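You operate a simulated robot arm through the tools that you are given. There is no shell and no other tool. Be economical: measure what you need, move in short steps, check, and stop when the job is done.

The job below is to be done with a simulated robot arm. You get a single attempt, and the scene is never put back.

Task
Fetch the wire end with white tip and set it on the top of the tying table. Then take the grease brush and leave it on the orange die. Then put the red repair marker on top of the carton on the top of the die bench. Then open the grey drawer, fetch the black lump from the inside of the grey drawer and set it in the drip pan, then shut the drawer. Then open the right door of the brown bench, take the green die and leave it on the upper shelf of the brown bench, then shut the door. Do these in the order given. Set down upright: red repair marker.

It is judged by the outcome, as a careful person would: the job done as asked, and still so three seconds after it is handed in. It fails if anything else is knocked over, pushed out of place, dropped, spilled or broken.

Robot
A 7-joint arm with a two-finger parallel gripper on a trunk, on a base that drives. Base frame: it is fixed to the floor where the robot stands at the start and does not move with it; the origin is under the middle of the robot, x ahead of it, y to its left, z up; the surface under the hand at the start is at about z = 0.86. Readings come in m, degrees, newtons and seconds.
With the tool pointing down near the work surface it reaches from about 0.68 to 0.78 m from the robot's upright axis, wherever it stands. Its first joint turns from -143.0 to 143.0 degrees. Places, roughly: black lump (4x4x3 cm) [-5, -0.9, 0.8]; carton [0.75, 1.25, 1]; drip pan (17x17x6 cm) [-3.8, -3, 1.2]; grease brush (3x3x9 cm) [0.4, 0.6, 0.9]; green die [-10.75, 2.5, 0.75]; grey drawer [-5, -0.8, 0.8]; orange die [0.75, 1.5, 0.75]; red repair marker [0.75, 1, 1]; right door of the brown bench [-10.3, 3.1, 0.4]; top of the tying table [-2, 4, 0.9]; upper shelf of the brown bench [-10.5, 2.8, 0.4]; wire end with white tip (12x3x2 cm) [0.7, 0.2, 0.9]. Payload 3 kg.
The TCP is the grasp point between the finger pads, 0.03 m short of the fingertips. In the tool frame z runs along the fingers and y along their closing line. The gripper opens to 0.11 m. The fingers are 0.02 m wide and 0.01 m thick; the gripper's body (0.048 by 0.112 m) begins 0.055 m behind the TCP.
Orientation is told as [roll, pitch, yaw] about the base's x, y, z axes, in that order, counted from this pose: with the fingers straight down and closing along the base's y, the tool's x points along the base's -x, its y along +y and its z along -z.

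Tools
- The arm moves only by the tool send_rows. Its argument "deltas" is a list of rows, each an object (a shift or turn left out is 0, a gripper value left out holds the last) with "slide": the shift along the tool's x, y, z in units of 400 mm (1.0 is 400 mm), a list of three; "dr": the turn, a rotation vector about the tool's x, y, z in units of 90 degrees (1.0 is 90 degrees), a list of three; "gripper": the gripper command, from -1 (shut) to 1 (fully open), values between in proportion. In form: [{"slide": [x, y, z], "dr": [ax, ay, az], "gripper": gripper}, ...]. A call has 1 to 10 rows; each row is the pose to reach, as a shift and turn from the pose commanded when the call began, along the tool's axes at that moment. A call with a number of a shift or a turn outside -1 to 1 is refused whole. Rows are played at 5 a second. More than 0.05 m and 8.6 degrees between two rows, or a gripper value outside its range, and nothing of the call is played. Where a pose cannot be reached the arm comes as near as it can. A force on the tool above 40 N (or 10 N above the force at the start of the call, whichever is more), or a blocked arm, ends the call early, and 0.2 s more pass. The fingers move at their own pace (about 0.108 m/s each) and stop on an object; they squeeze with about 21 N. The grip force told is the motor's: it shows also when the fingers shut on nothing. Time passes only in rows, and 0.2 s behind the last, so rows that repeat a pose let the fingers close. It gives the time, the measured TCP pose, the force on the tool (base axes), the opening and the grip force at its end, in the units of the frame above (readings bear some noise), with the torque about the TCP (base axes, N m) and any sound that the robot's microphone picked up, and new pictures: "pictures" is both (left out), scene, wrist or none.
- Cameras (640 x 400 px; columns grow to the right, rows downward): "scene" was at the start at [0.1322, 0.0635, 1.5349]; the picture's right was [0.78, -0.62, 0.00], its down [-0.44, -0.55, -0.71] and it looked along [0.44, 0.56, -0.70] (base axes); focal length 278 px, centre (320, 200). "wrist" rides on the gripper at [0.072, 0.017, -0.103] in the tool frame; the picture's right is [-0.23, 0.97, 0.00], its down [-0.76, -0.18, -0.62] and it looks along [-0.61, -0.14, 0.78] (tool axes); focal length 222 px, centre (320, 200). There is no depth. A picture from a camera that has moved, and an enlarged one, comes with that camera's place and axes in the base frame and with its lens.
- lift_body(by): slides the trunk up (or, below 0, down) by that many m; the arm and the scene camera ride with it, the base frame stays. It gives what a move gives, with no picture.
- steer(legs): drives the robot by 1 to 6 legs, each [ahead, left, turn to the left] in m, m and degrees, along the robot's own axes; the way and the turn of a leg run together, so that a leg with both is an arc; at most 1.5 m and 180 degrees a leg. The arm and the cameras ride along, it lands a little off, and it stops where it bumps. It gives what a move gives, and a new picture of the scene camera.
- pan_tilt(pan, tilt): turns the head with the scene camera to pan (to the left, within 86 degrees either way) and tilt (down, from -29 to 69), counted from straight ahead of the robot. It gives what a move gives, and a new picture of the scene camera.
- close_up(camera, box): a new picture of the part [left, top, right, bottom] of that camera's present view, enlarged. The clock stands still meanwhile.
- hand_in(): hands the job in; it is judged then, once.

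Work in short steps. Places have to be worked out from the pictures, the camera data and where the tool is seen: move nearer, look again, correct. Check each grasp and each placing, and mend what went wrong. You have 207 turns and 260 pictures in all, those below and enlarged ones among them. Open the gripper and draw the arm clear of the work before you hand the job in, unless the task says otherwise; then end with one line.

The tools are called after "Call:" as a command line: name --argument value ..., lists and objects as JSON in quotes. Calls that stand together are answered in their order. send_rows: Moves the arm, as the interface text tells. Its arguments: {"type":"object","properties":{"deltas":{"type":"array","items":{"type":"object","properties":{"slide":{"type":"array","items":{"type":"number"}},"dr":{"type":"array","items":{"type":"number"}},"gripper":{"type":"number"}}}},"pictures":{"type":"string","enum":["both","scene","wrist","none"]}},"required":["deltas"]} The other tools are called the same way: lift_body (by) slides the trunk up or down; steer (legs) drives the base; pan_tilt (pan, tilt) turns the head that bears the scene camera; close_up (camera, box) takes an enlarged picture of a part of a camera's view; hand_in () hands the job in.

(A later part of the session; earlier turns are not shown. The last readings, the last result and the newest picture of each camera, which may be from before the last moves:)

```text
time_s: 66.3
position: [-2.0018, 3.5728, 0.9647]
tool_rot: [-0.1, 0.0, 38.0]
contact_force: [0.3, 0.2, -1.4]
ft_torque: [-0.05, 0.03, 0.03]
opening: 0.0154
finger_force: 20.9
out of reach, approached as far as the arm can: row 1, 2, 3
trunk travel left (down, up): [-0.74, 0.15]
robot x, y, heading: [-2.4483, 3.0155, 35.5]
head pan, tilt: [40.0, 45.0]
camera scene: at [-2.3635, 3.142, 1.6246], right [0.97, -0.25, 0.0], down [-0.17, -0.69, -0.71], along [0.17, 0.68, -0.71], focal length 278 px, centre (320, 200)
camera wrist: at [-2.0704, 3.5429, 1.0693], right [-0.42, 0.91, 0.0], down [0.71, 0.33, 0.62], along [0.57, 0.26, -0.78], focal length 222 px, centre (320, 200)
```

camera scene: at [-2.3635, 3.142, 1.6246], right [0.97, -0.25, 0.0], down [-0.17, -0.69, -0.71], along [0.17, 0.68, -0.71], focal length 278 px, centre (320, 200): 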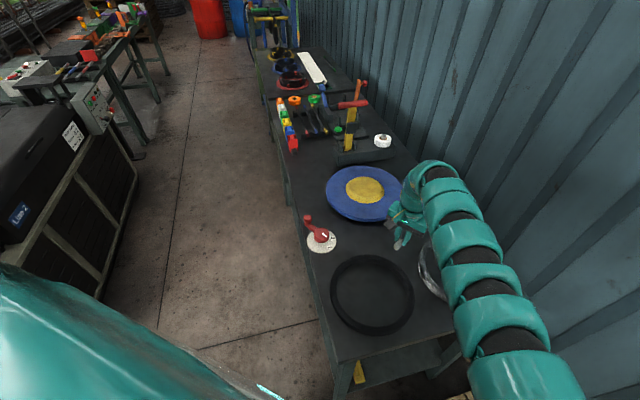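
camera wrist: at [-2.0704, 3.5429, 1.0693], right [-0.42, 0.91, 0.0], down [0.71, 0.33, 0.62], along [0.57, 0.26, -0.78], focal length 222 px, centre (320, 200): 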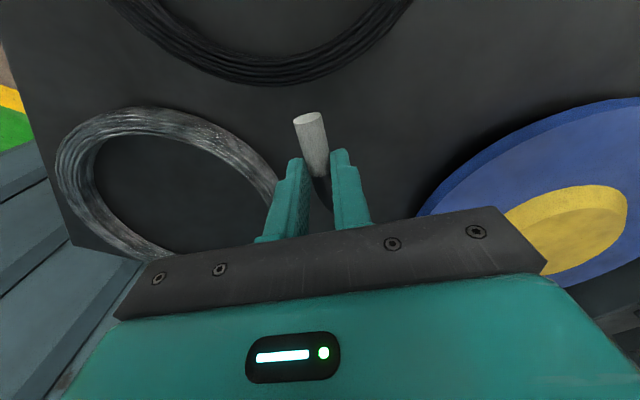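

Lateral clearance to the ring is ~5 cm now. I lower with the trunk in small steps, watching the force.

Call:
lift_body --by -0.025

Call:
lift_body --by -0.01

Call:
close_up --camera "wrist" --box '[200, 60, 460, 260]'

```text
time_s: 67.0
position: [-2.0014, 3.5716, 0.9387]
tool_rot: [-0.1, 0.0, 37.9]
contact_force: [0.1, -0.5, -2.3]
ft_torque: [-0.02, 0.01, -0.03]
opening: 0.0159
finger_force: 21.3
trunk travel left (down, up): [-0.715, 0.175]
robot x, y, heading: [-2.4475, 3.0157, 35.6]
head pan, tilt: [40.0, 45.0]
```

```text
time_s: 67.6
position: [-2.0014, 3.5729, 0.928]
tool_rot: [-0.1, 0.0, 38.0]
contact_force: [0.8, 0.8, -1.2]
ft_torque: [-0.04, 0.02, -0.01]
opening: 0.0156
finger_force: 20.7
trunk travel left (down, up): [-0.705, 0.185]
robot x, y, heading: [-2.4511, 3.02, 36.0]
head pan, tilt: [40.0, 45.0]
```

```text
2.00 times, centred on (330, 160) of wrist
camera zoom: at [-2.0688, 3.5419, 1.0343], right [-0.42, 0.91, 0.0], down [0.71, 0.33, 0.62], along [0.57, 0.26, -0.78], focal length 444 px, centre (300, 280)
```

zoom: 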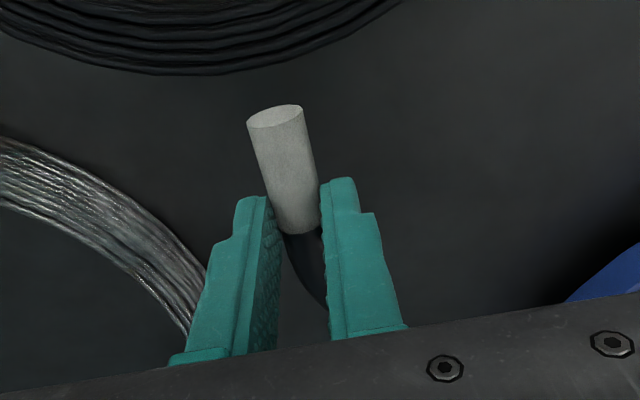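

Still free. Continue in 1 cm steps.

Call:
lift_body --by -0.01

Call:
lift_body --by -0.006

Call:
lift_body --by -0.006

```text
time_s: 68.2
position: [-2.0013, 3.5708, 0.9192]
tool_rot: [-0.2, 0.0, 38.0]
contact_force: [0.4, 0.6, -1.8]
ft_torque: [-0.04, 0.01, -0.02]
opening: 0.0153
finger_force: 21.3
trunk travel left (down, up): [-0.695, 0.195]
robot x, y, heading: [-2.4484, 3.0172, 35.8]
head pan, tilt: [40.0, 45.0]
```

```text
time_s: 68.7
position: [-2.0014, 3.5714, 0.9132]
tool_rot: [-0.1, 0.1, 38.0]
contact_force: [-0.2, 0.0, -1.8]
ft_torque: [-0.02, 0.04, -0.01]
opening: 0.0158
finger_force: 21.6
trunk travel left (down, up): [-0.689, 0.201]
robot x, y, heading: [-2.4484, 3.0168, 35.9]
head pan, tilt: [40.0, 45.0]
```

```text
time_s: 69.2
position: [-2.0017, 3.5715, 0.9075]
tool_rot: [-0.1, -0.1, 38.1]
contact_force: [0.0, -0.4, -1.6]
ft_torque: [-0.03, 0.05, 0.02]
opening: 0.0154
finger_force: 20.9
trunk travel left (down, up): [-0.683, 0.207]
robot x, y, heading: [-2.4498, 3.0156, 35.7]
head pan, tilt: [40.0, 45.0]
```

No contact yet; continue down.

Call:
lift_body --by -0.006

Call:
lift_body --by -0.005

Call:
close_up --camera "wrist" --box '[200, 60, 460, 260]'

```text
time_s: 69.8
position: [-2.0018, 3.5713, 0.9008]
tool_rot: [-0.1, -0.1, 37.9]
contact_force: [-0.2, -0.5, -1.6]
ft_torque: [0.0, 0.03, 0.0]
opening: 0.0156
finger_force: 20.5
trunk travel left (down, up): [-0.677, 0.213]
robot x, y, heading: [-2.4486, 3.0185, 35.8]
head pan, tilt: [40.0, 45.0]
```

```text
time_s: 70.3
position: [-2.0016, 3.5724, 0.895]
tool_rot: [0.0, -0.1, 38.0]
contact_force: [-0.4, 0.5, -1.4]
ft_torque: [-0.01, 0.0, 0.01]
opening: 0.0153
finger_force: 21.1
trunk travel left (down, up): [-0.672, 0.218]
robot x, y, heading: [-2.451, 3.0203, 35.6]
head pan, tilt: [40.0, 45.0]
```

```text
2.00 times, centred on (330, 160) of wrist
camera zoom: at [-2.0687, 3.5419, 1.0012], right [-0.42, 0.91, 0.0], down [0.71, 0.33, 0.62], along [0.57, 0.26, -0.78], focal length 444 px, centre (300, 280)
```

zoom: 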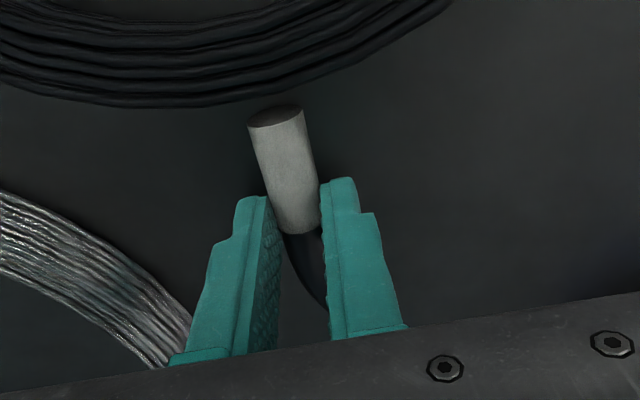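

The white tip would touch the black ring. I raise 2 cm and drive 2.5 cm ahead, then look.

Call:
lift_body --by 0.02

Call:
steer --legs '[[0.03, 0.005, 0]]'

Call:
close_up --camera "wrist" --box '[200, 60, 460, 260]'

```text
time_s: 71.0
position: [-2.0016, 3.5726, 0.9158]
tool_rot: [-0.1, 0.1, 37.9]
contact_force: [-0.2, -0.4, -2.1]
ft_torque: [-0.01, 0.01, 0.03]
opening: 0.0156
finger_force: 21.2
trunk travel left (down, up): [-0.692, 0.198]
robot x, y, heading: [-2.4505, 3.017, 35.7]
head pan, tilt: [40.0, 45.0]
```

```text
time_s: 71.8
position: [-1.979, 3.5949, 0.9143]
tool_rot: [-0.1, 0.2, 37.8]
contact_force: [0.0, 0.2, -1.7]
ft_torque: [-0.06, 0.07, 0.02]
opening: 0.0157
finger_force: 20.6
trunk travel left (down, up): [-0.692, 0.198]
robot x, y, heading: [-2.4291, 3.041, 35.7]
head pan, tilt: [40.0, 45.0]
camera scene: at [-2.3385, 3.1648, 1.5763], right [0.97, -0.25, 0.0], down [-0.18, -0.69, -0.71], along [0.17, 0.68, -0.71], focal length 278 px, centre (320, 200)
```

scene: 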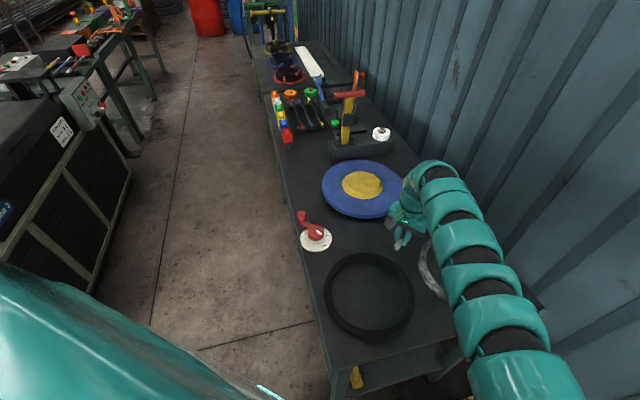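

```text
2.00 times, centred on (330, 160) of wrist
camera zoom: at [-2.0459, 3.5647, 1.0199], right [-0.42, 0.91, 0.0], down [0.71, 0.33, 0.62], along [0.57, 0.26, -0.78], focal length 444 px, centre (300, 280)
```

zoom: 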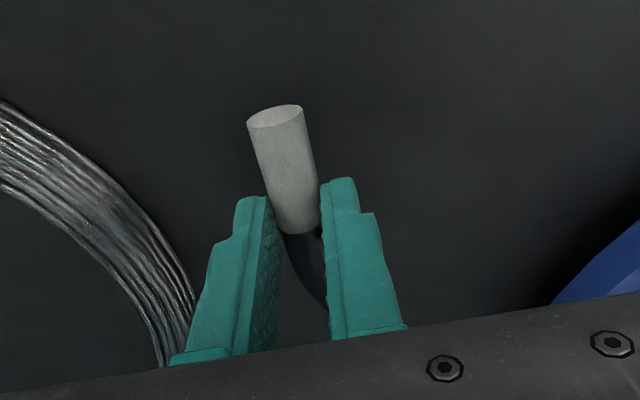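

Clear all around now. Lower: 2 cm, then in 5 mm steps.

Call:
lift_body --by -0.022

Call:
lift_body --by -0.006

Call:
lift_body --by -0.005

Call:
close_up --camera "wrist" --box '[200, 60, 460, 260]'

```text
time_s: 72.5
position: [-1.9802, 3.5937, 0.8936]
tool_rot: [-0.1, 0.0, 38.0]
contact_force: [-0.4, -0.3, -1.7]
ft_torque: [-0.06, -0.01, -0.04]
opening: 0.0159
finger_force: 21.7
trunk travel left (down, up): [-0.67, 0.22]
robot x, y, heading: [-2.4261, 3.0368, 35.8]
head pan, tilt: [40.0, 45.0]
```

```text
time_s: 73.1
position: [-1.979, 3.5937, 0.8905]
tool_rot: [0.0, -0.2, 38.0]
contact_force: [1.3, 3.0, 17.6]
ft_torque: [-0.07, 0.14, 0.01]
opening: 0.0159
finger_force: 20.6
trunk travel left (down, up): [-0.664, 0.226]
robot x, y, heading: [-2.4264, 3.0415, 35.6]
head pan, tilt: [40.0, 45.0]
```

```text
time_s: 73.5
position: [-1.9795, 3.593, 0.8909]
tool_rot: [0.2, -0.4, 38.0]
contact_force: [-5.7, -9.5, 19.5]
ft_torque: [-0.68, 0.15, -0.07]
opening: 0.0155
finger_force: 21.4
trunk travel left (down, up): [-0.66, 0.23]
robot x, y, heading: [-2.4276, 3.0393, 35.6]
head pan, tilt: [40.0, 45.0]
stopped: the force on the tool passed its limit at 44 N (the readings are from after the stop); the commanded pose is now the measured one
```

```text
2.00 times, centred on (330, 160) of wrist
camera zoom: at [-2.0476, 3.5629, 0.9949], right [-0.42, 0.91, 0.0], down [0.71, 0.32, 0.63], along [0.57, 0.27, -0.78], focal length 444 px, centre (300, 280)
```

zoom: 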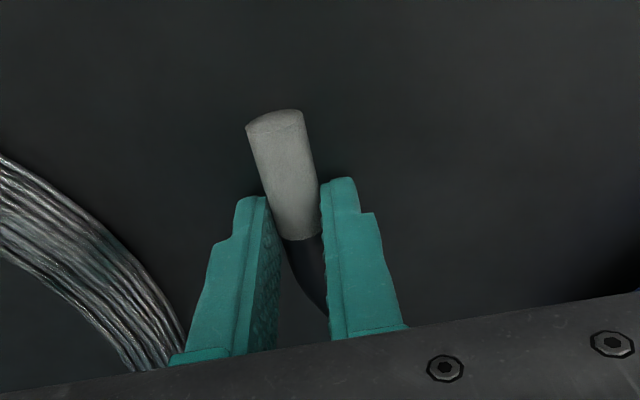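

Touching the table. I raise 2 mm to ease the force and open to about 5 cm.

Call:
lift_body --by 0.003

Call:
send_rows --deltas '[{"gripper": -0.4}, {"gripper": -0.1}, {"gripper": -0.1}]' --pictures "wrist"

```text
time_s: 74.0
position: [-1.9786, 3.5954, 0.8897]
tool_rot: [0.1, -0.4, 38.0]
contact_force: [-1.5, -1.9, 2.5]
ft_torque: [-0.15, 0.08, -0.08]
opening: 0.0154
finger_force: 21.2
trunk travel left (down, up): [-0.663, 0.227]
robot x, y, heading: [-2.4267, 3.0382, 35.7]
head pan, tilt: [40.0, 45.0]
```

```text
time_s: 74.8
position: [-1.9769, 3.5956, 0.8903]
tool_rot: [0.1, -0.4, 37.9]
contact_force: [0.3, 0.1, -0.3]
ft_torque: [-0.01, 0.0, -0.04]
opening: 0.0494
finger_force: 0.0
trunk travel left (down, up): [-0.663, 0.227]
robot x, y, heading: [-2.4267, 3.037, 35.7]
head pan, tilt: [40.0, 45.0]
camera wrist: at [-2.0462, 3.5648, 0.9954], right [-0.42, 0.91, 0.0], down [0.71, 0.32, 0.63], along [0.57, 0.27, -0.78], focal length 222 px, centre (320, 200)
```

wrist: 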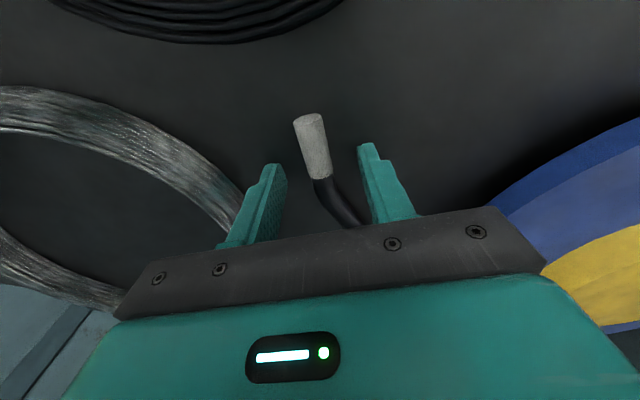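

The wire lies on the table. Raise the trunk 0.2 m, retract, and check.

Call:
lift_body --by 0.2

Call:
send_rows --deltas '[{"slide": [0.03, 0, -0.08]}, {"slide": [0.06, 0, -0.16]}, {"slide": [0.1, 0, -0.24]}, {"slide": [0.16, 0, -0.32]}, {"slide": [0.24, 0, -0.38]}, {"slide": [0.32, 0, -0.42]}, {"slide": [0.4, 0, -0.46]}]' --pictures "both"

```text
time_s: 77.0
position: [-1.9784, 3.5953, 1.0905]
tool_rot: [0.1, -0.4, 37.9]
contact_force: [0.4, 0.7, 0.0]
ft_torque: [-0.01, -0.04, 0.02]
opening: 0.0494
finger_force: 0.1
trunk travel left (down, up): [-0.863, 0.027]
robot x, y, heading: [-2.4264, 3.0362, 35.4]
head pan, tilt: [40.0, 45.0]
```

```text
time_s: 78.6
position: [-2.0618, 3.5288, 1.2459]
tool_rot: [0.0, -0.4, 38.0]
contact_force: [0.4, 0.0, -0.8]
ft_torque: [0.04, 0.03, 0.01]
opening: 0.0496
finger_force: 0.0
out of reach, approached as far as the arm can: row 6, 7
trunk travel left (down, up): [-0.863, 0.027]
robot x, y, heading: [-2.43, 3.0363, 35.5]
head pan, tilt: [40.0, 45.0]
camera scene: at [-2.3403, 3.1622, 1.7481], right [0.97, -0.25, 0.0], down [-0.18, -0.68, -0.71], along [0.17, 0.69, -0.71], focal length 278 px, centre (320, 200)
camera wrist: at [-2.1298, 3.4983, 1.3512], right [-0.42, 0.91, 0.0], down [0.71, 0.32, 0.63], along [0.57, 0.27, -0.78], focal length 222 px, centre (320, 200)
```

scene: 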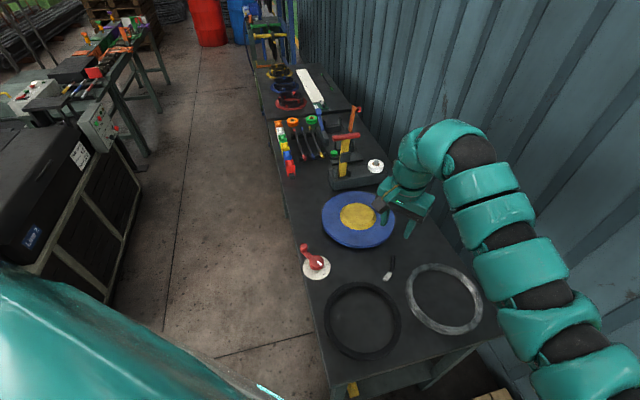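
wrist: 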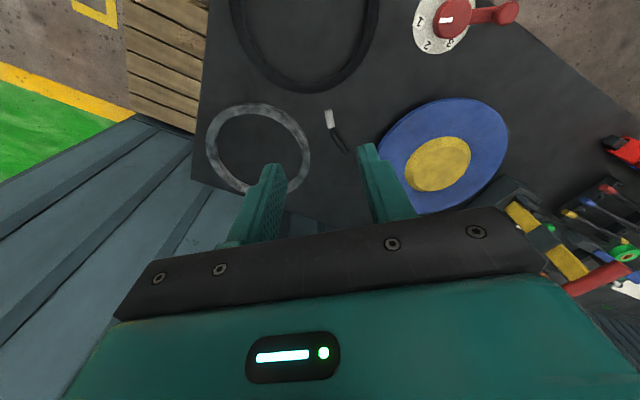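

The wire is set on the table between disc and rings, nothing disturbed. Now I drive back toward the die bench to stand near (−0.5,0.4), heading 0.

Call:
steer --legs '[[-0.45, -0.6, 0], [0, 0, -35.5], [0.95, -0.95, 0], [0.9, -0.95, 0]]'

Call:
pan_tilt --pan 30 --tilt 35

```text
time_s: 96.9
position: [0.0019, 0.5906, 1.2468]
tool_rot: [0.2, -0.3, 3.9]
contact_force: [-0.9, 0.2, 0.1]
ft_torque: [0.0, 0.0, -0.02]
opening: 0.0496
finger_force: 0.0
trunk travel left (down, up): [-0.863, 0.027]
robot x, y, heading: [-0.5742, 0.3874, 1.6]
head pan, tilt: [40.0, 45.0]
camera scene: at [-0.4332, 0.4438, 1.7481], right [0.66, -0.75, 0.0], down [-0.53, -0.47, -0.71], along [0.53, 0.47, -0.71], focal length 278 px, centre (320, 200)
```

scene: 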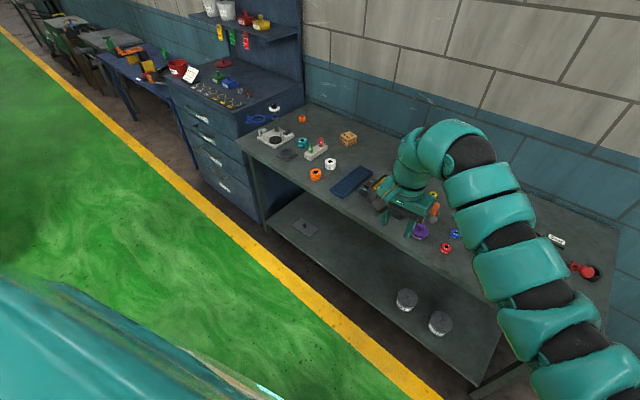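

```text
time_s: 97.7
position: [0.0034, 0.5913, 1.2472]
tool_rot: [0.1, -0.4, 3.7]
contact_force: [0.1, 0.0, -0.2]
ft_torque: [-0.01, 0.01, 0.03]
opening: 0.0495
finger_force: 0.0
trunk travel left (down, up): [-0.863, 0.027]
robot x, y, heading: [-0.573, 0.3888, 1.8]
head pan, tilt: [30.0, 35.0]
camera scene: at [-0.4194, 0.4364, 1.7629], right [0.52, -0.85, 0.0], down [-0.49, -0.3, -0.82], along [0.7, 0.43, -0.57], focal length 278 px, centre (320, 200)
```

scene: 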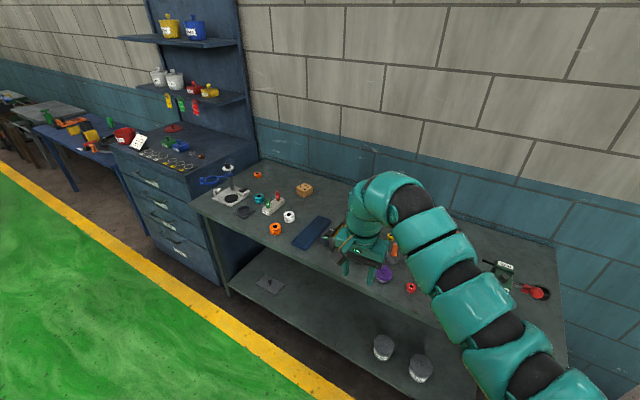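

I zoom in on the left half of the bench to identify the orange die, the carton and the red marker.

Call:
close_up --camera "scene" --box '[190, 140, 350, 260]'

Call:
close_up --camera "wrist" --box '[0, 0, 640, 400]'

```text
3.33 times, centred on (270, 200) of scene
camera zoom: at [-0.4194, 0.4364, 1.7629], right [0.52, -0.85, 0.0], down [-0.49, -0.3, -0.82], along [0.7, 0.43, -0.57], focal length 926 px, centre (487, 200)
```

zoom: 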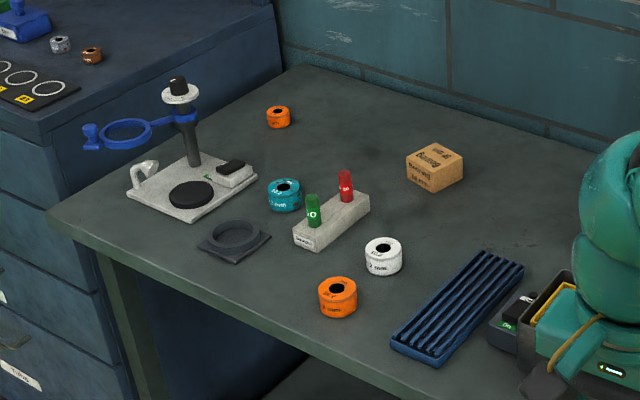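

```text
1.00 times, centred on (320, 200) of wrist (not enlarged: the box is as wide or as high as the picture)
camera zoom: at [-0.072, 0.6038, 1.3511], right [0.16, 0.99, 0.0], down [0.77, -0.13, 0.63], along [0.62, -0.1, -0.78], focal length 222 px, centre (320, 200)
```

zoom: 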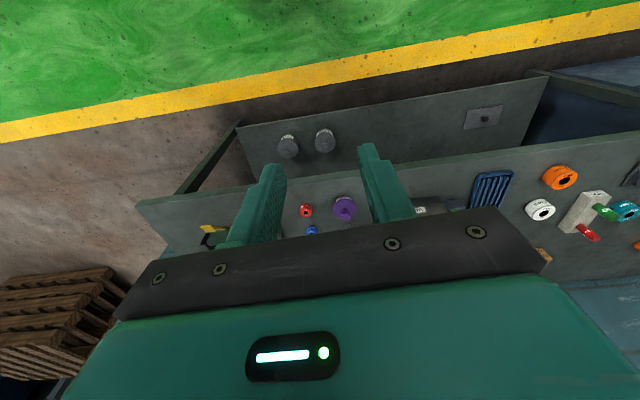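

The back orange die is at ≈(0.69,1.60), the carton ≈(0.67,1.22). The red box seen earlier near (0.65,0.88) may be the repair marker; I'll check its label later. Now I approach the brush by driving ahead.

Call:
steer --legs '[[0.3, 0, -1.8]]'

Call:
pan_tilt --pan 50 --tilt 50

Call:
close_up --camera "wrist" --box '[0, 0, 640, 400]'

```text
time_s: 99.7
position: [0.3077, 0.5788, 1.2456]
tool_rot: [0.1, -0.3, 2.2]
contact_force: [1.8, -0.1, -0.1]
ft_torque: [-0.01, 0.01, -0.04]
opening: 0.0497
finger_force: 0.1
trunk travel left (down, up): [-0.863, 0.027]
robot x, y, heading: [-0.275, 0.3929, 0.2]
head pan, tilt: [30.0, 35.0]
camera scene: at [-0.1179, 0.4362, 1.7628], right [0.5, -0.87, 0.0], down [-0.5, -0.29, -0.82], along [0.71, 0.41, -0.57], focal length 278 px, centre (320, 200)
```

scene: 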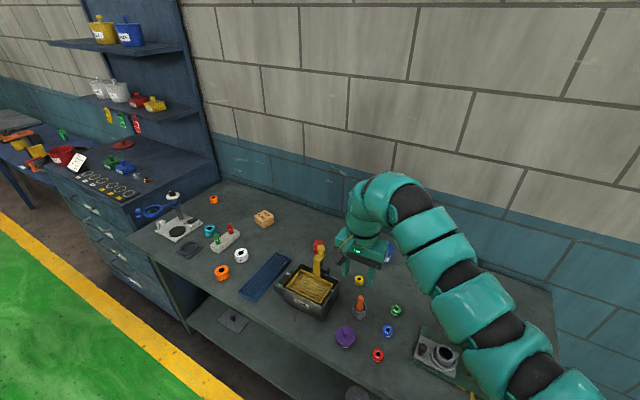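

```text
time_s: 100.5
position: [0.3056, 0.5783, 1.2464]
tool_rot: [0.1, -0.3, 2.3]
contact_force: [0.2, -0.1, 0.3]
ft_torque: [0.02, 0.01, 0.0]
opening: 0.0496
finger_force: 0.0
trunk travel left (down, up): [-0.863, 0.027]
robot x, y, heading: [-0.2753, 0.3933, 0.0]
head pan, tilt: [50.0, 50.0]
camera scene: at [-0.1457, 0.4511, 1.7412], right [0.77, -0.64, 0.0], down [-0.49, -0.59, -0.64], along [0.41, 0.49, -0.77], focal length 278 px, centre (320, 200)
```

scene: 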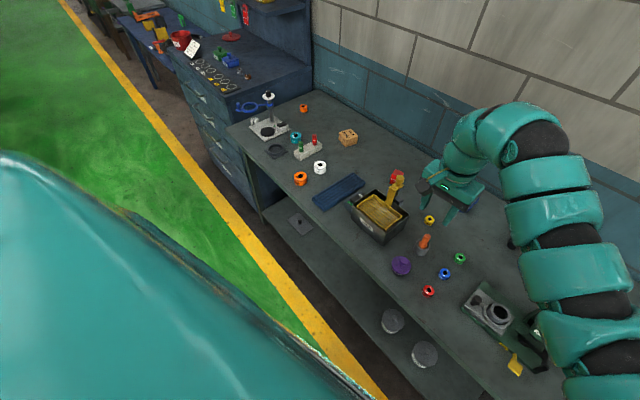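

```text
1.00 times, centred on (320, 200) of wrist (not enlarged: the box is as wide or as high as the picture)
camera zoom: at [0.2327, 0.5941, 1.3511], right [0.19, 0.98, 0.0], down [0.76, -0.15, 0.63], along [0.62, -0.12, -0.78], focal length 222 px, centre (320, 200)
```

zoom: 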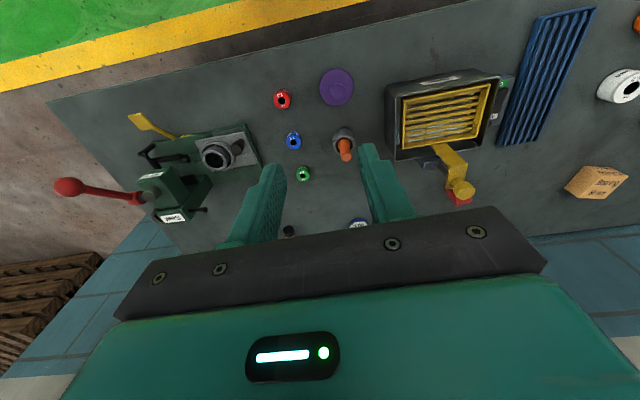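

Close-ups of the brush in its cup and of the red box next to the yellow handle.

Call:
close_up --camera "scene" --box '[370, 150, 470, 280]'

Call:
close_up --camera "wrist" --box '[290, 100, 400, 180]'

```text
3.08 times, centred on (420, 215) of scene
camera zoom: at [-0.1457, 0.4511, 1.7412], right [0.77, -0.64, 0.0], down [-0.49, -0.59, -0.64], along [0.41, 0.49, -0.77], focal length 855 px, centre (12, 154)
```

zoom: 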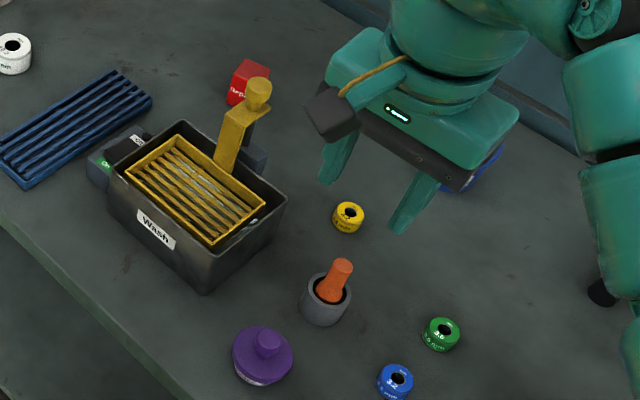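

```text
5.00 times, centred on (345, 140) of wrist
camera zoom: at [0.2327, 0.5941, 1.3511], right [0.19, 0.98, 0.0], down [0.76, -0.15, 0.63], along [0.62, -0.12, -0.78], focal length 1111 px, centre (195, 500)
```

zoom: 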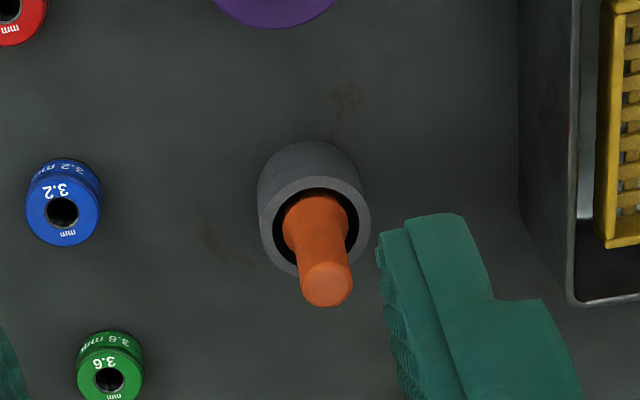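

The brush stands in the grey cup; by triangulation its handle top is at ≈(0.449,0.606,0.955). I extend over it at a safe height, then will lower with the trunk.

Call:
send_rows --deltas '[{"slide": [-0.08, 0.012, 0.02], "gripper": 0.1}, {"slide": [-0.16, 0.024, 0.06], "gripper": 0.1}, {"slide": [-0.23, 0.035, 0.13], "gripper": 0.1}, {"slide": [-0.3, 0.045, 0.2], "gripper": 0.1}, {"slide": [-0.361, 0.055, 0.28], "gripper": 0.1}, {"slide": [-0.361, 0.055, 0.36], "gripper": 0.1}]' --pictures "wrist"

```text
time_s: 101.9
position: [0.415, 0.5917, 1.1061]
tool_rot: [0.0, -0.4, 2.3]
contact_force: [-0.8, -0.7, 0.2]
ft_torque: [-0.02, 0.02, -0.03]
opening: 0.0606
finger_force: 0.0
out of reach, approached as far as the arm can: row 4, 5, 6
trunk travel left (down, up): [-0.863, 0.027]
robot x, y, heading: [-0.2736, 0.3916, 0.1]
head pan, tilt: [50.0, 50.0]
camera wrist: at [0.3406, 0.6064, 1.2116], right [0.19, 0.98, 0.0], down [0.76, -0.15, 0.63], along [0.62, -0.12, -0.78], focal length 222 px, centre (320, 200)
```

wrist: 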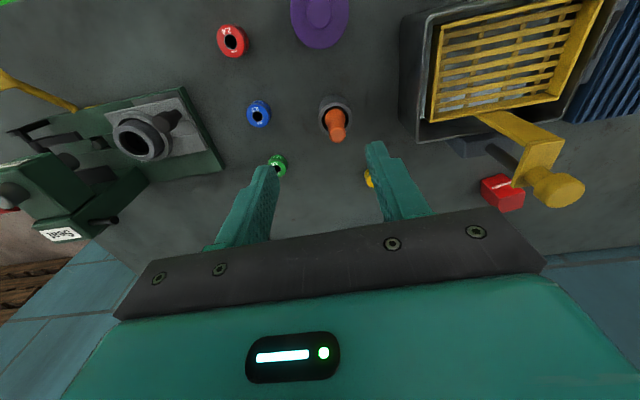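

Short by 3.4 cm; try once more with the arm straight ahead.

Call:
send_rows --deltas '[{"slide": [-0.045, 0.018, 0.0]}, {"slide": [-0.09, 0.033, 0.0]}, {"slide": [-0.09, 0.033, 0.0]}]' --pictures "none"

```text
time_s: 102.7
position: [0.4174, 0.5908, 1.1074]
tool_rot: [0.2, -0.5, 2.3]
contact_force: [-0.1, -0.1, -0.1]
ft_torque: [-0.01, -0.01, 0.0]
opening: 0.0607
finger_force: 0.1
out of reach, approached as far as the arm can: row 1, 2, 3
trunk travel left (down, up): [-0.863, 0.027]
robot x, y, heading: [-0.2783, 0.3916, -0.2]
head pan, tilt: [50.0, 50.0]
```

Drive the base by the remaining offset instead.

Call:
steer --legs '[[0.033, 0.015, 0]]'

Call:
close_up --camera "wrist" --box '[220, 50, 460, 200]'

```text
time_s: 103.6
position: [0.453, 0.6063, 1.106]
tool_rot: [0.0, -0.2, 2.2]
contact_force: [0.6, -0.1, 0.6]
ft_torque: [0.0, 0.02, 0.01]
opening: 0.0602
finger_force: 0.1
trunk travel left (down, up): [-0.863, 0.027]
robot x, y, heading: [-0.2412, 0.4035, -0.2]
head pan, tilt: [50.0, 50.0]
camera scene: at [-0.1102, 0.4672, 1.741], right [0.77, -0.64, 0.0], down [-0.49, -0.59, -0.64], along [0.41, 0.49, -0.77], focal length 278 px, centre (320, 200)
```

scene: 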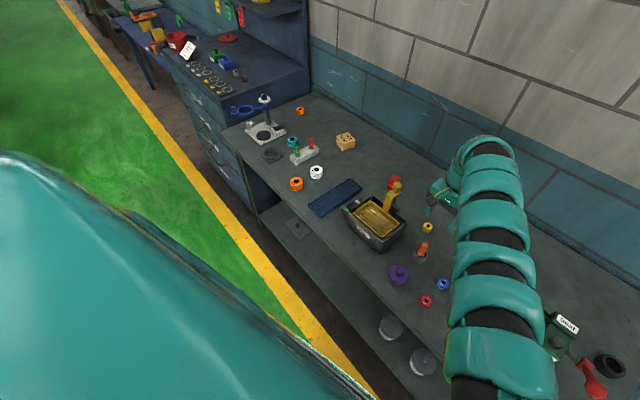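

```text
2.67 times, centred on (340, 125) of wrist
camera zoom: at [0.3787, 0.6214, 1.2117], right [0.19, 0.98, 0.0], down [0.76, -0.15, 0.63], along [0.62, -0.12, -0.78], focal length 592 px, centre (267, 400)
```

zoom: 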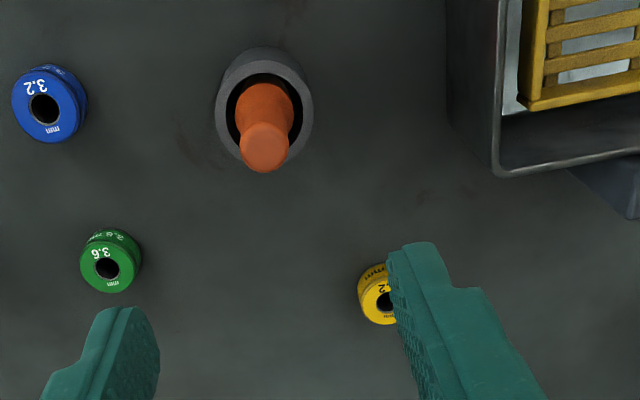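

The handle top is under the TCP to within 3 mm. Lower the trunk 0.156 m and close.

Call:
lift_body --by -0.13

Call:
close_up --camera "wrist" --box '[220, 50, 460, 200]'

```text
time_s: 105.2
position: [0.45, 0.6057, 0.9779]
tool_rot: [0.2, -0.4, 2.3]
contact_force: [0.5, -0.1, 0.9]
ft_torque: [-0.02, 0.0, 0.0]
opening: 0.0605
finger_force: 0.0
trunk travel left (down, up): [-0.733, 0.157]
robot x, y, heading: [-0.2416, 0.4092, -0.1]
head pan, tilt: [50.0, 50.0]
```

```text
2.67 times, centred on (340, 125) of wrist
camera zoom: at [0.3769, 0.6208, 1.0829], right [0.19, 0.98, 0.0], down [0.76, -0.15, 0.63], along [0.62, -0.12, -0.78], focal length 592 px, centre (267, 400)
```

zoom: 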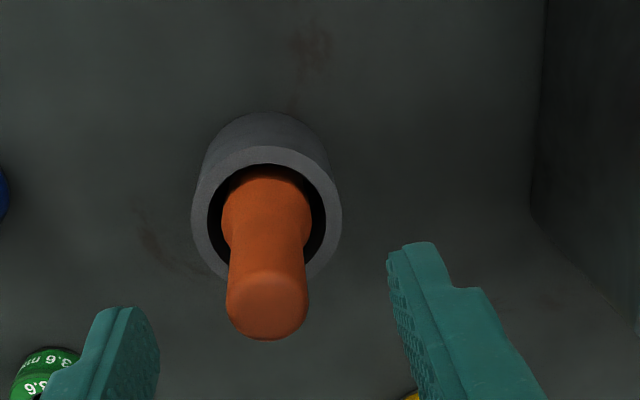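

Well centred. Lower 2.8 cm more and close.

Call:
lift_body --by -0.028

Call:
send_rows --deltas '[{"gripper": -1}, {"gripper": -1}, {"gripper": -1}]' --pictures "wrist"

```text
time_s: 105.9
position: [0.4507, 0.6067, 0.9504]
tool_rot: [0.0, -0.4, 2.3]
contact_force: [0.5, 0.2, 0.6]
ft_torque: [-0.01, -0.02, -0.01]
opening: 0.061
finger_force: 0.1
trunk travel left (down, up): [-0.705, 0.185]
robot x, y, heading: [-0.2464, 0.41, 0.0]
head pan, tilt: [50.0, 50.0]
```

```text
time_s: 106.7
position: [0.4515, 0.6076, 0.9502]
tool_rot: [0.1, -0.4, 2.2]
contact_force: [-0.1, 0.6, -0.3]
ft_torque: [0.0, 0.05, 0.02]
opening: 0.0196
finger_force: 20.5
trunk travel left (down, up): [-0.705, 0.185]
robot x, y, heading: [-0.2486, 0.4048, -0.1]
head pan, tilt: [50.0, 50.0]
camera wrist: at [0.3771, 0.6208, 1.0547], right [0.19, 0.98, 0.0], down [0.76, -0.15, 0.63], along [0.62, -0.12, -0.78], focal length 222 px, centre (320, 200)
```

wrist: 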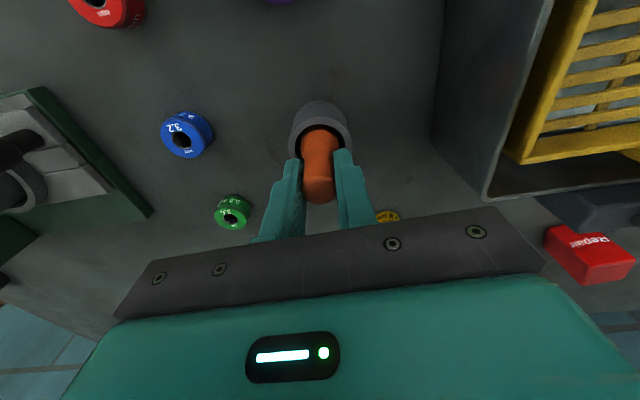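

Brush held; and the red box reads "Repair" — it is the marker. Lift by the trunk.

Call:
lift_body --by 0.17

Call:
close_up --camera "wrist" --box '[0, 0, 640, 400]'

```text
time_s: 108.6
position: [0.4504, 0.6057, 1.1198]
tool_rot: [0.1, -0.3, 2.3]
contact_force: [0.4, 0.3, -0.7]
ft_torque: [0.01, -0.01, 0.0]
opening: 0.0195
finger_force: 21.2
trunk travel left (down, up): [-0.875, 0.015]
robot x, y, heading: [-0.2429, 0.4063, 0.1]
head pan, tilt: [50.0, 50.0]
```

```text
1.00 times, centred on (320, 200) of wrist (not enlarged: the box is as wide or as high as the picture)
camera zoom: at [0.3772, 0.6207, 1.2245], right [0.19, 0.98, 0.0], down [0.76, -0.15, 0.63], along [0.62, -0.12, -0.78], focal length 222 px, centre (320, 200)
```

zoom: 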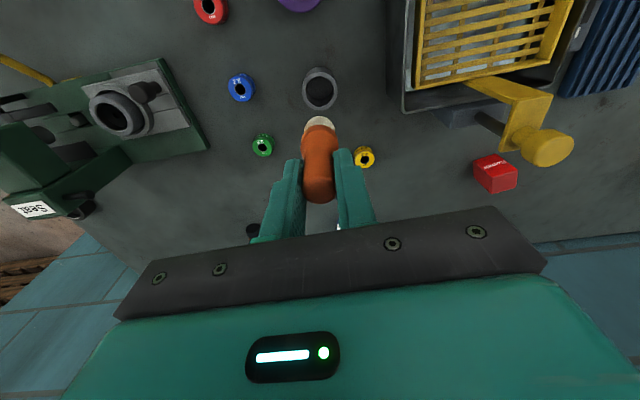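

Held, bristles down, bottom ≈8.5 cm below the TCP (≈1.035). Tall things (wash-tank handle ≈1.07, magnifier post ≈1.06) must be avoided, so I back off, go left, come in over y≈1.36, then slide left to the die.

Call:
steer --legs '[[-0.32, 0, 0], [0, 0.74, 0], [0.5, 0, 0]]'

Call:
close_up --camera "wrist" --box '[0, 0, 640, 400]'

```text
time_s: 117.0
position: [0.6518, 1.3581, 1.1198]
tool_rot: [0.2, -0.3, 2.0]
contact_force: [-0.7, 0.1, -0.4]
ft_torque: [-0.01, 0.01, 0.01]
opening: 0.02
finger_force: 21.0
trunk travel left (down, up): [-0.875, 0.015]
robot x, y, heading: [-0.0461, 1.1654, -0.5]
head pan, tilt: [50.0, 50.0]
camera scene: at [0.0881, 1.2216, 1.7531], right [0.76, -0.65, 0.0], down [-0.5, -0.58, -0.64], along [0.42, 0.49, -0.77], focal length 278 px, centre (320, 200)
```

scene: 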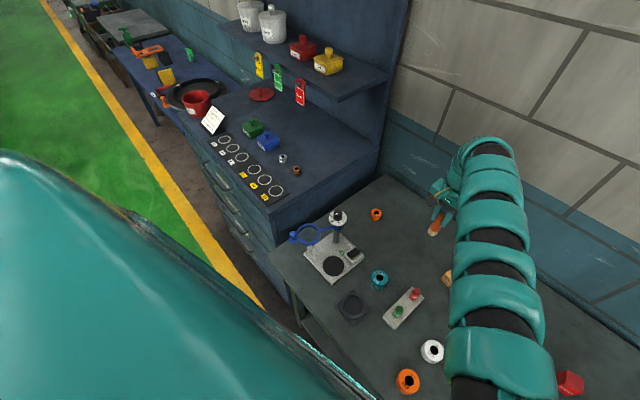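

```text
1.00 times, centred on (320, 200) of wrist (not enlarged: the box is as wide or as high as the picture)
camera zoom: at [0.5786, 1.3726, 1.2244], right [0.2, 0.98, 0.0], down [0.76, -0.15, 0.63], along [0.62, -0.12, -0.78], focal length 222 px, centre (320, 200)
```

zoom: 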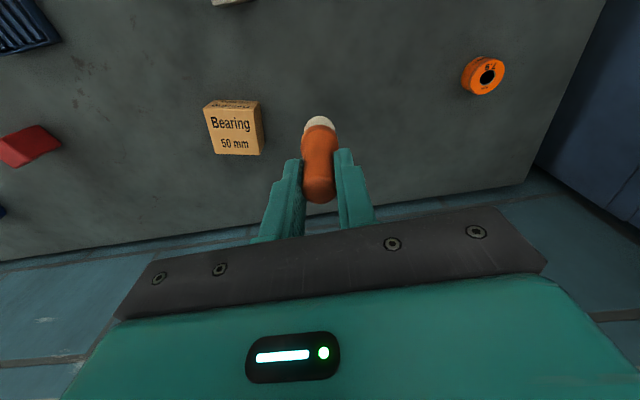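

The die's top centre triangulates to ≈(0.681,1.578,0.895), about 5 cm wide. I drive 0.22 m left and 0.028 m ahead.

Call:
steer --legs '[[0.027, 0.22, 0]]'

Call:
close_up --camera "wrist" --box '[220, 60, 420, 210]'

```text
time_s: 118.7
position: [0.6819, 1.5791, 1.1199]
tool_rot: [0.0, -0.4, 1.6]
contact_force: [-0.8, 0.5, 1.5]
ft_torque: [0.01, 0.03, -0.01]
opening: 0.0199
finger_force: 21.2
trunk travel left (down, up): [-0.875, 0.015]
robot x, y, heading: [-0.0153, 1.3891, -0.8]
head pan, tilt: [50.0, 50.0]
camera scene: at [0.1173, 1.4457, 1.7531], right [0.76, -0.65, 0.0], down [-0.5, -0.58, -0.64], along [0.42, 0.49, -0.77], focal length 278 px, centre (320, 200)
```

scene: 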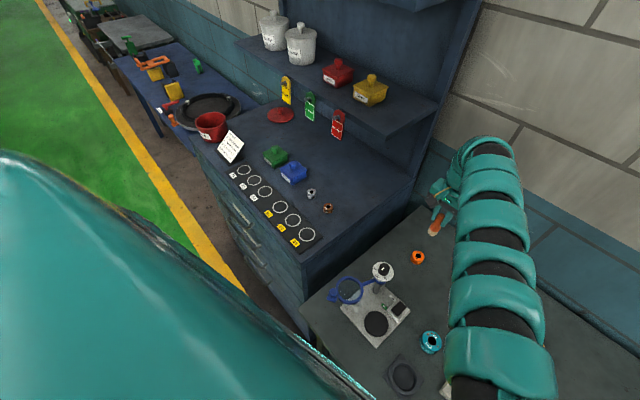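

```text
2.67 times, centred on (320, 135) of wrist
camera zoom: at [0.6085, 1.5945, 1.2244], right [0.2, 0.98, 0.0], down [0.76, -0.16, 0.63], along [0.62, -0.12, -0.78], focal length 592 px, centre (320, 373)
```

zoom: 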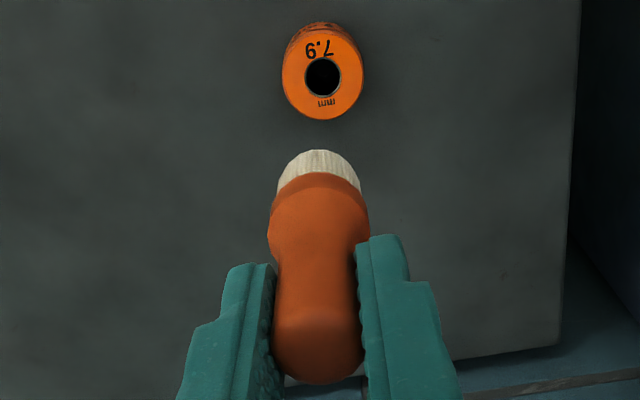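

Die centre is ≈(0.6815,1.582). Fine shift +3 mm in y with the arm.

Call:
send_rows --deltas '[{"slide": [0, 0.008, 0]}]' --pictures "none"

Call:
lift_body --by -0.11

Call:
close_up --camera "wrist" --box '[220, 60, 420, 210]'

```text
time_s: 119.1
position: [0.681, 1.581, 1.1182]
tool_rot: [0.1, -0.3, 1.6]
contact_force: [-0.3, 0.4, 0.9]
ft_torque: [-0.03, 0.01, 0.01]
opening: 0.0196
finger_force: 21.2
trunk travel left (down, up): [-0.875, 0.015]
robot x, y, heading: [-0.0151, 1.39, -0.6]
head pan, tilt: [50.0, 50.0]
```

```text
time_s: 120.6
position: [0.681, 1.5805, 1.0106]
tool_rot: [0.1, -0.4, 1.7]
contact_force: [0.4, 0.2, 0.3]
ft_torque: [0.04, 0.02, 0.02]
opening: 0.0199
finger_force: 21.1
trunk travel left (down, up): [-0.765, 0.125]
robot x, y, heading: [-0.0181, 1.3872, -0.7]
head pan, tilt: [50.0, 50.0]
```

```text
2.67 times, centred on (320, 135) of wrist
camera zoom: at [0.6081, 1.5963, 1.1146], right [0.2, 0.98, 0.0], down [0.76, -0.16, 0.63], along [0.62, -0.12, -0.78], focal length 592 px, centre (320, 373)
```

zoom: 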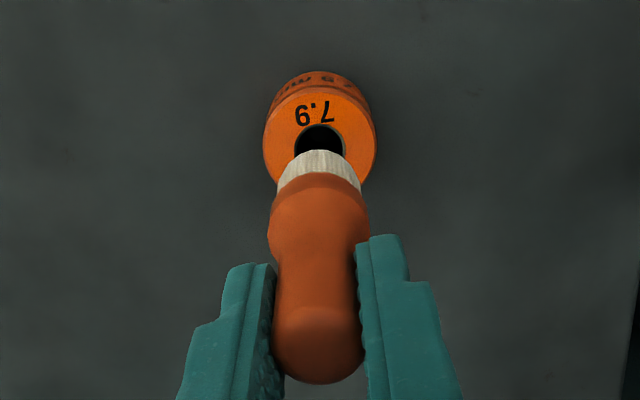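

Aligned. Lower in small steps until contact.

Call:
lift_body --by -0.022

Call:
close_up --camera "wrist" --box '[220, 60, 420, 210]'

```text
time_s: 121.2
position: [0.6812, 1.5803, 0.9878]
tool_rot: [0.1, -0.4, 1.6]
contact_force: [-0.6, -0.1, -0.5]
ft_torque: [-0.03, -0.03, 0.01]
opening: 0.0199
finger_force: 21.3
trunk travel left (down, up): [-0.743, 0.147]
robot x, y, heading: [-0.0177, 1.388, -0.4]
head pan, tilt: [50.0, 50.0]
```

```text
2.67 times, centred on (320, 135) of wrist
camera zoom: at [0.608, 1.5962, 1.0926], right [0.2, 0.98, 0.0], down [0.76, -0.16, 0.63], along [0.62, -0.12, -0.78], focal length 592 px, centre (320, 373)
```

zoom: 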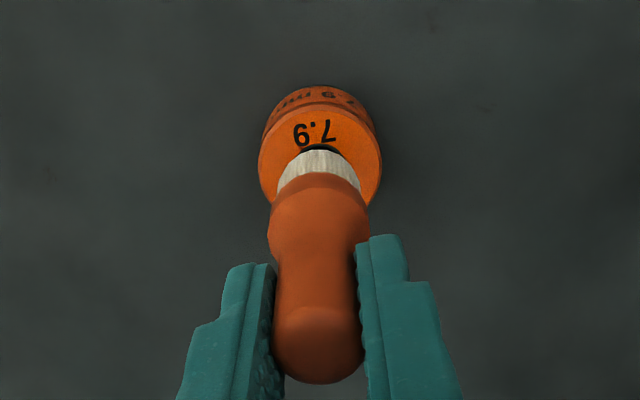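

Nearly there; steps of 5 mm.

Call:
lift_body --by -0.005

Call:
lift_body --by -0.004

Call:
close_up --camera "wrist" --box '[220, 60, 420, 210]'

```text
time_s: 121.8
position: [0.6812, 1.5804, 0.982]
tool_rot: [0.1, -0.5, 1.6]
contact_force: [-0.8, -0.4, -0.4]
ft_torque: [-0.03, 0.03, -0.03]
opening: 0.0195
finger_force: 20.7
trunk travel left (down, up): [-0.738, 0.152]
robot x, y, heading: [-0.0135, 1.3833, -0.8]
head pan, tilt: [50.0, 50.0]
```

```text
time_s: 122.3
position: [0.6816, 1.5808, 0.9787]
tool_rot: [0.1, -0.4, 1.5]
contact_force: [-0.5, -0.4, -0.5]
ft_torque: [-0.01, -0.01, 0.01]
opening: 0.0197
finger_force: 20.5
trunk travel left (down, up): [-0.734, 0.156]
robot x, y, heading: [-0.0134, 1.385, -0.5]
head pan, tilt: [50.0, 50.0]
```

```text
2.67 times, centred on (320, 135) of wrist
camera zoom: at [0.6081, 1.5962, 1.0835], right [0.2, 0.98, 0.0], down [0.76, -0.16, 0.63], along [0.62, -0.12, -0.78], focal length 592 px, centre (320, 373)
```

zoom: 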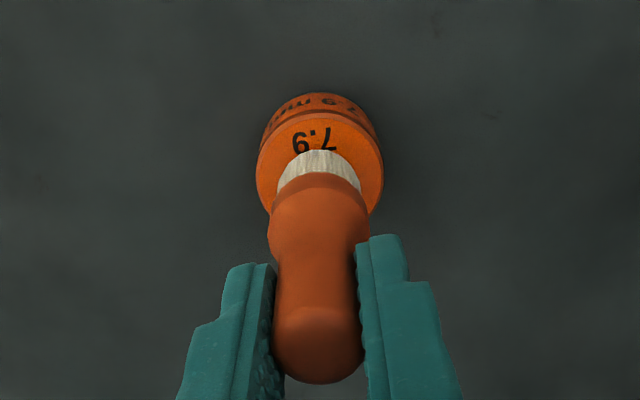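

No contact yet; continue.

Call:
lift_body --by -0.004

Call:
lift_body --by -0.004

Call:
lift_body --by -0.003

```text
time_s: 122.8
position: [0.6829, 1.5809, 0.9751]
tool_rot: [0.0, -0.4, 1.5]
contact_force: [0.0, -0.3, -0.3]
ft_torque: [0.0, -0.02, -0.02]
opening: 0.0198
finger_force: 20.9
trunk travel left (down, up): [-0.73, 0.16]
robot x, y, heading: [-0.0155, 1.3869, -0.7]
head pan, tilt: [50.0, 50.0]
```

```text
time_s: 123.4
position: [0.6808, 1.5805, 0.9731]
tool_rot: [0.2, -0.6, 1.6]
contact_force: [-0.2, -0.6, 15.9]
ft_torque: [-0.06, -0.01, -0.03]
opening: 0.0195
finger_force: 20.2
trunk travel left (down, up): [-0.726, 0.164]
robot x, y, heading: [-0.0128, 1.3867, -0.5]
head pan, tilt: [50.0, 50.0]
```

```text
time_s: 123.9
position: [0.6808, 1.5811, 0.9687]
tool_rot: [0.1, -0.5, 1.7]
contact_force: [2.2, 0.9, 18.6]
ft_torque: [0.01, -0.08, 0.03]
opening: 0.02
finger_force: 20.8
trunk travel left (down, up): [-0.723, 0.167]
robot x, y, heading: [-0.0135, 1.392, -0.6]
head pan, tilt: [50.0, 50.0]
```

Contact (≈16 N). Look before releasing.

Call:
close_up --camera "wrist" --box '[220, 60, 420, 210]'

Call:
pan_tilt --pan 35 --tilt 45

```text
2.67 times, centred on (320, 135) of wrist
camera zoom: at [0.6071, 1.5961, 1.0738], right [0.2, 0.98, 0.0], down [0.76, -0.16, 0.63], along [0.62, -0.12, -0.78], focal length 592 px, centre (320, 373)
```

zoom: 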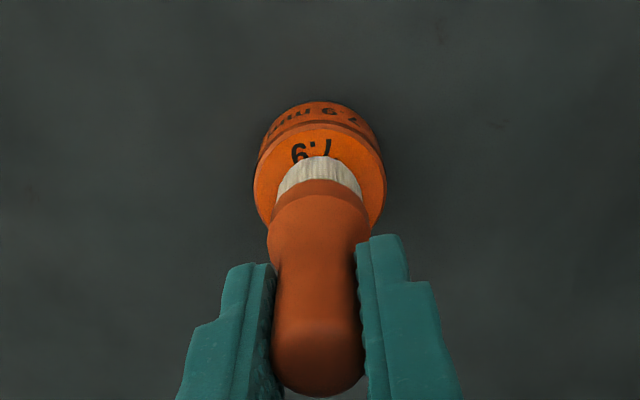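

```text
time_s: 124.7
position: [0.6812, 1.5797, 0.9691]
tool_rot: [0.0, -0.5, 1.6]
contact_force: [1.7, 1.4, 18.8]
ft_torque: [0.05, -0.08, 0.0]
opening: 0.0198
finger_force: 20.7
trunk travel left (down, up): [-0.723, 0.167]
robot x, y, heading: [-0.0126, 1.3863, -0.8]
head pan, tilt: [35.0, 45.0]
camera scene: at [0.132, 1.4315, 1.6083], right [0.57, -0.82, 0.0], down [-0.58, -0.4, -0.71], along [0.58, 0.4, -0.71], focal length 278 px, centre (320, 200)
```

scene: 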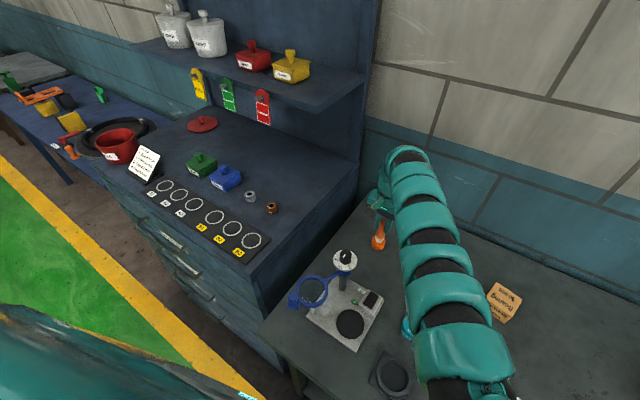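

Brush sits on the die with a few mm offset, well supported. I ease the load and open slowly.

Call:
lift_body --by 0.003

Call:
send_rows --deltas '[{"gripper": -0.5}, {"gripper": -0.2}, {"gripper": 0.1}, {"gripper": 0.1}]' --pictures "wrist"

```text
time_s: 125.2
position: [0.6801, 1.5791, 0.9692]
tool_rot: [-0.1, -0.2, 1.7]
contact_force: [-0.5, 1.1, 1.7]
ft_torque: [0.02, 0.03, 0.0]
opening: 0.0195
finger_force: 20.4
trunk travel left (down, up): [-0.726, 0.164]
robot x, y, heading: [-0.0161, 1.3863, -0.9]
head pan, tilt: [35.0, 45.0]
```

```text
time_s: 126.2
position: [0.6812, 1.5805, 0.9698]
tool_rot: [0.1, -0.4, 1.5]
contact_force: [-0.7, 0.3, -0.4]
ft_torque: [-0.01, -0.02, 0.01]
opening: 0.0605
finger_force: 0.0
trunk travel left (down, up): [-0.726, 0.164]
robot x, y, heading: [-0.0118, 1.3846, -0.7]
head pan, tilt: [35.0, 45.0]
camera wrist: at [0.6082, 1.5962, 1.0754], right [0.2, 0.98, 0.0], down [0.76, -0.16, 0.63], along [0.62, -0.12, -0.78], focal length 222 px, centre (320, 200)
```

wrist: 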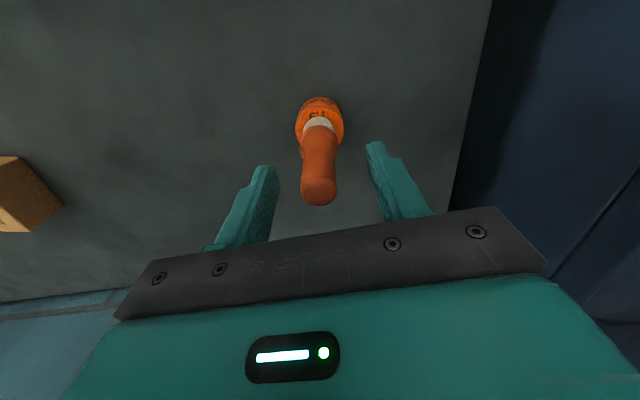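

Released and standing. Raise the trunk clear of it, then check.

Call:
lift_body --by 0.16

Call:
close_up --camera "wrist" --box '[0, 0, 640, 400]'

```text
time_s: 128.0
position: [0.6814, 1.5809, 1.1303]
tool_rot: [0.2, -0.4, 1.6]
contact_force: [-0.4, 0.0, 0.0]
ft_torque: [0.01, 0.0, 0.0]
opening: 0.0607
finger_force: 0.0
trunk travel left (down, up): [-0.886, 0.004]
robot x, y, heading: [-0.0165, 1.3856, -0.8]
head pan, tilt: [35.0, 45.0]
```

```text
1.00 times, centred on (320, 200) of wrist (not enlarged: the box is as wide or as high as the picture)
camera zoom: at [0.6082, 1.5962, 1.2352], right [0.2, 0.98, 0.0], down [0.76, -0.16, 0.63], along [0.62, -0.12, -0.78], focal length 222 px, centre (320, 200)
```

zoom: 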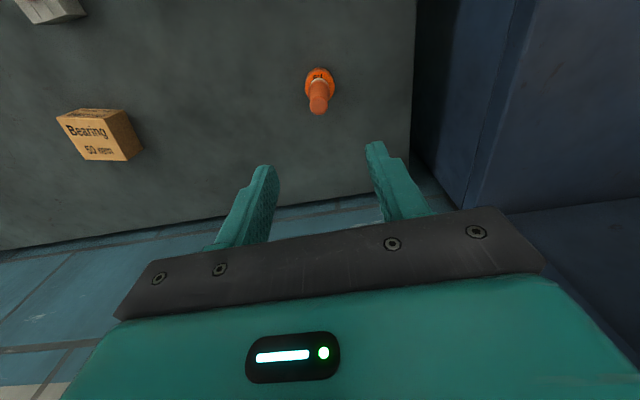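

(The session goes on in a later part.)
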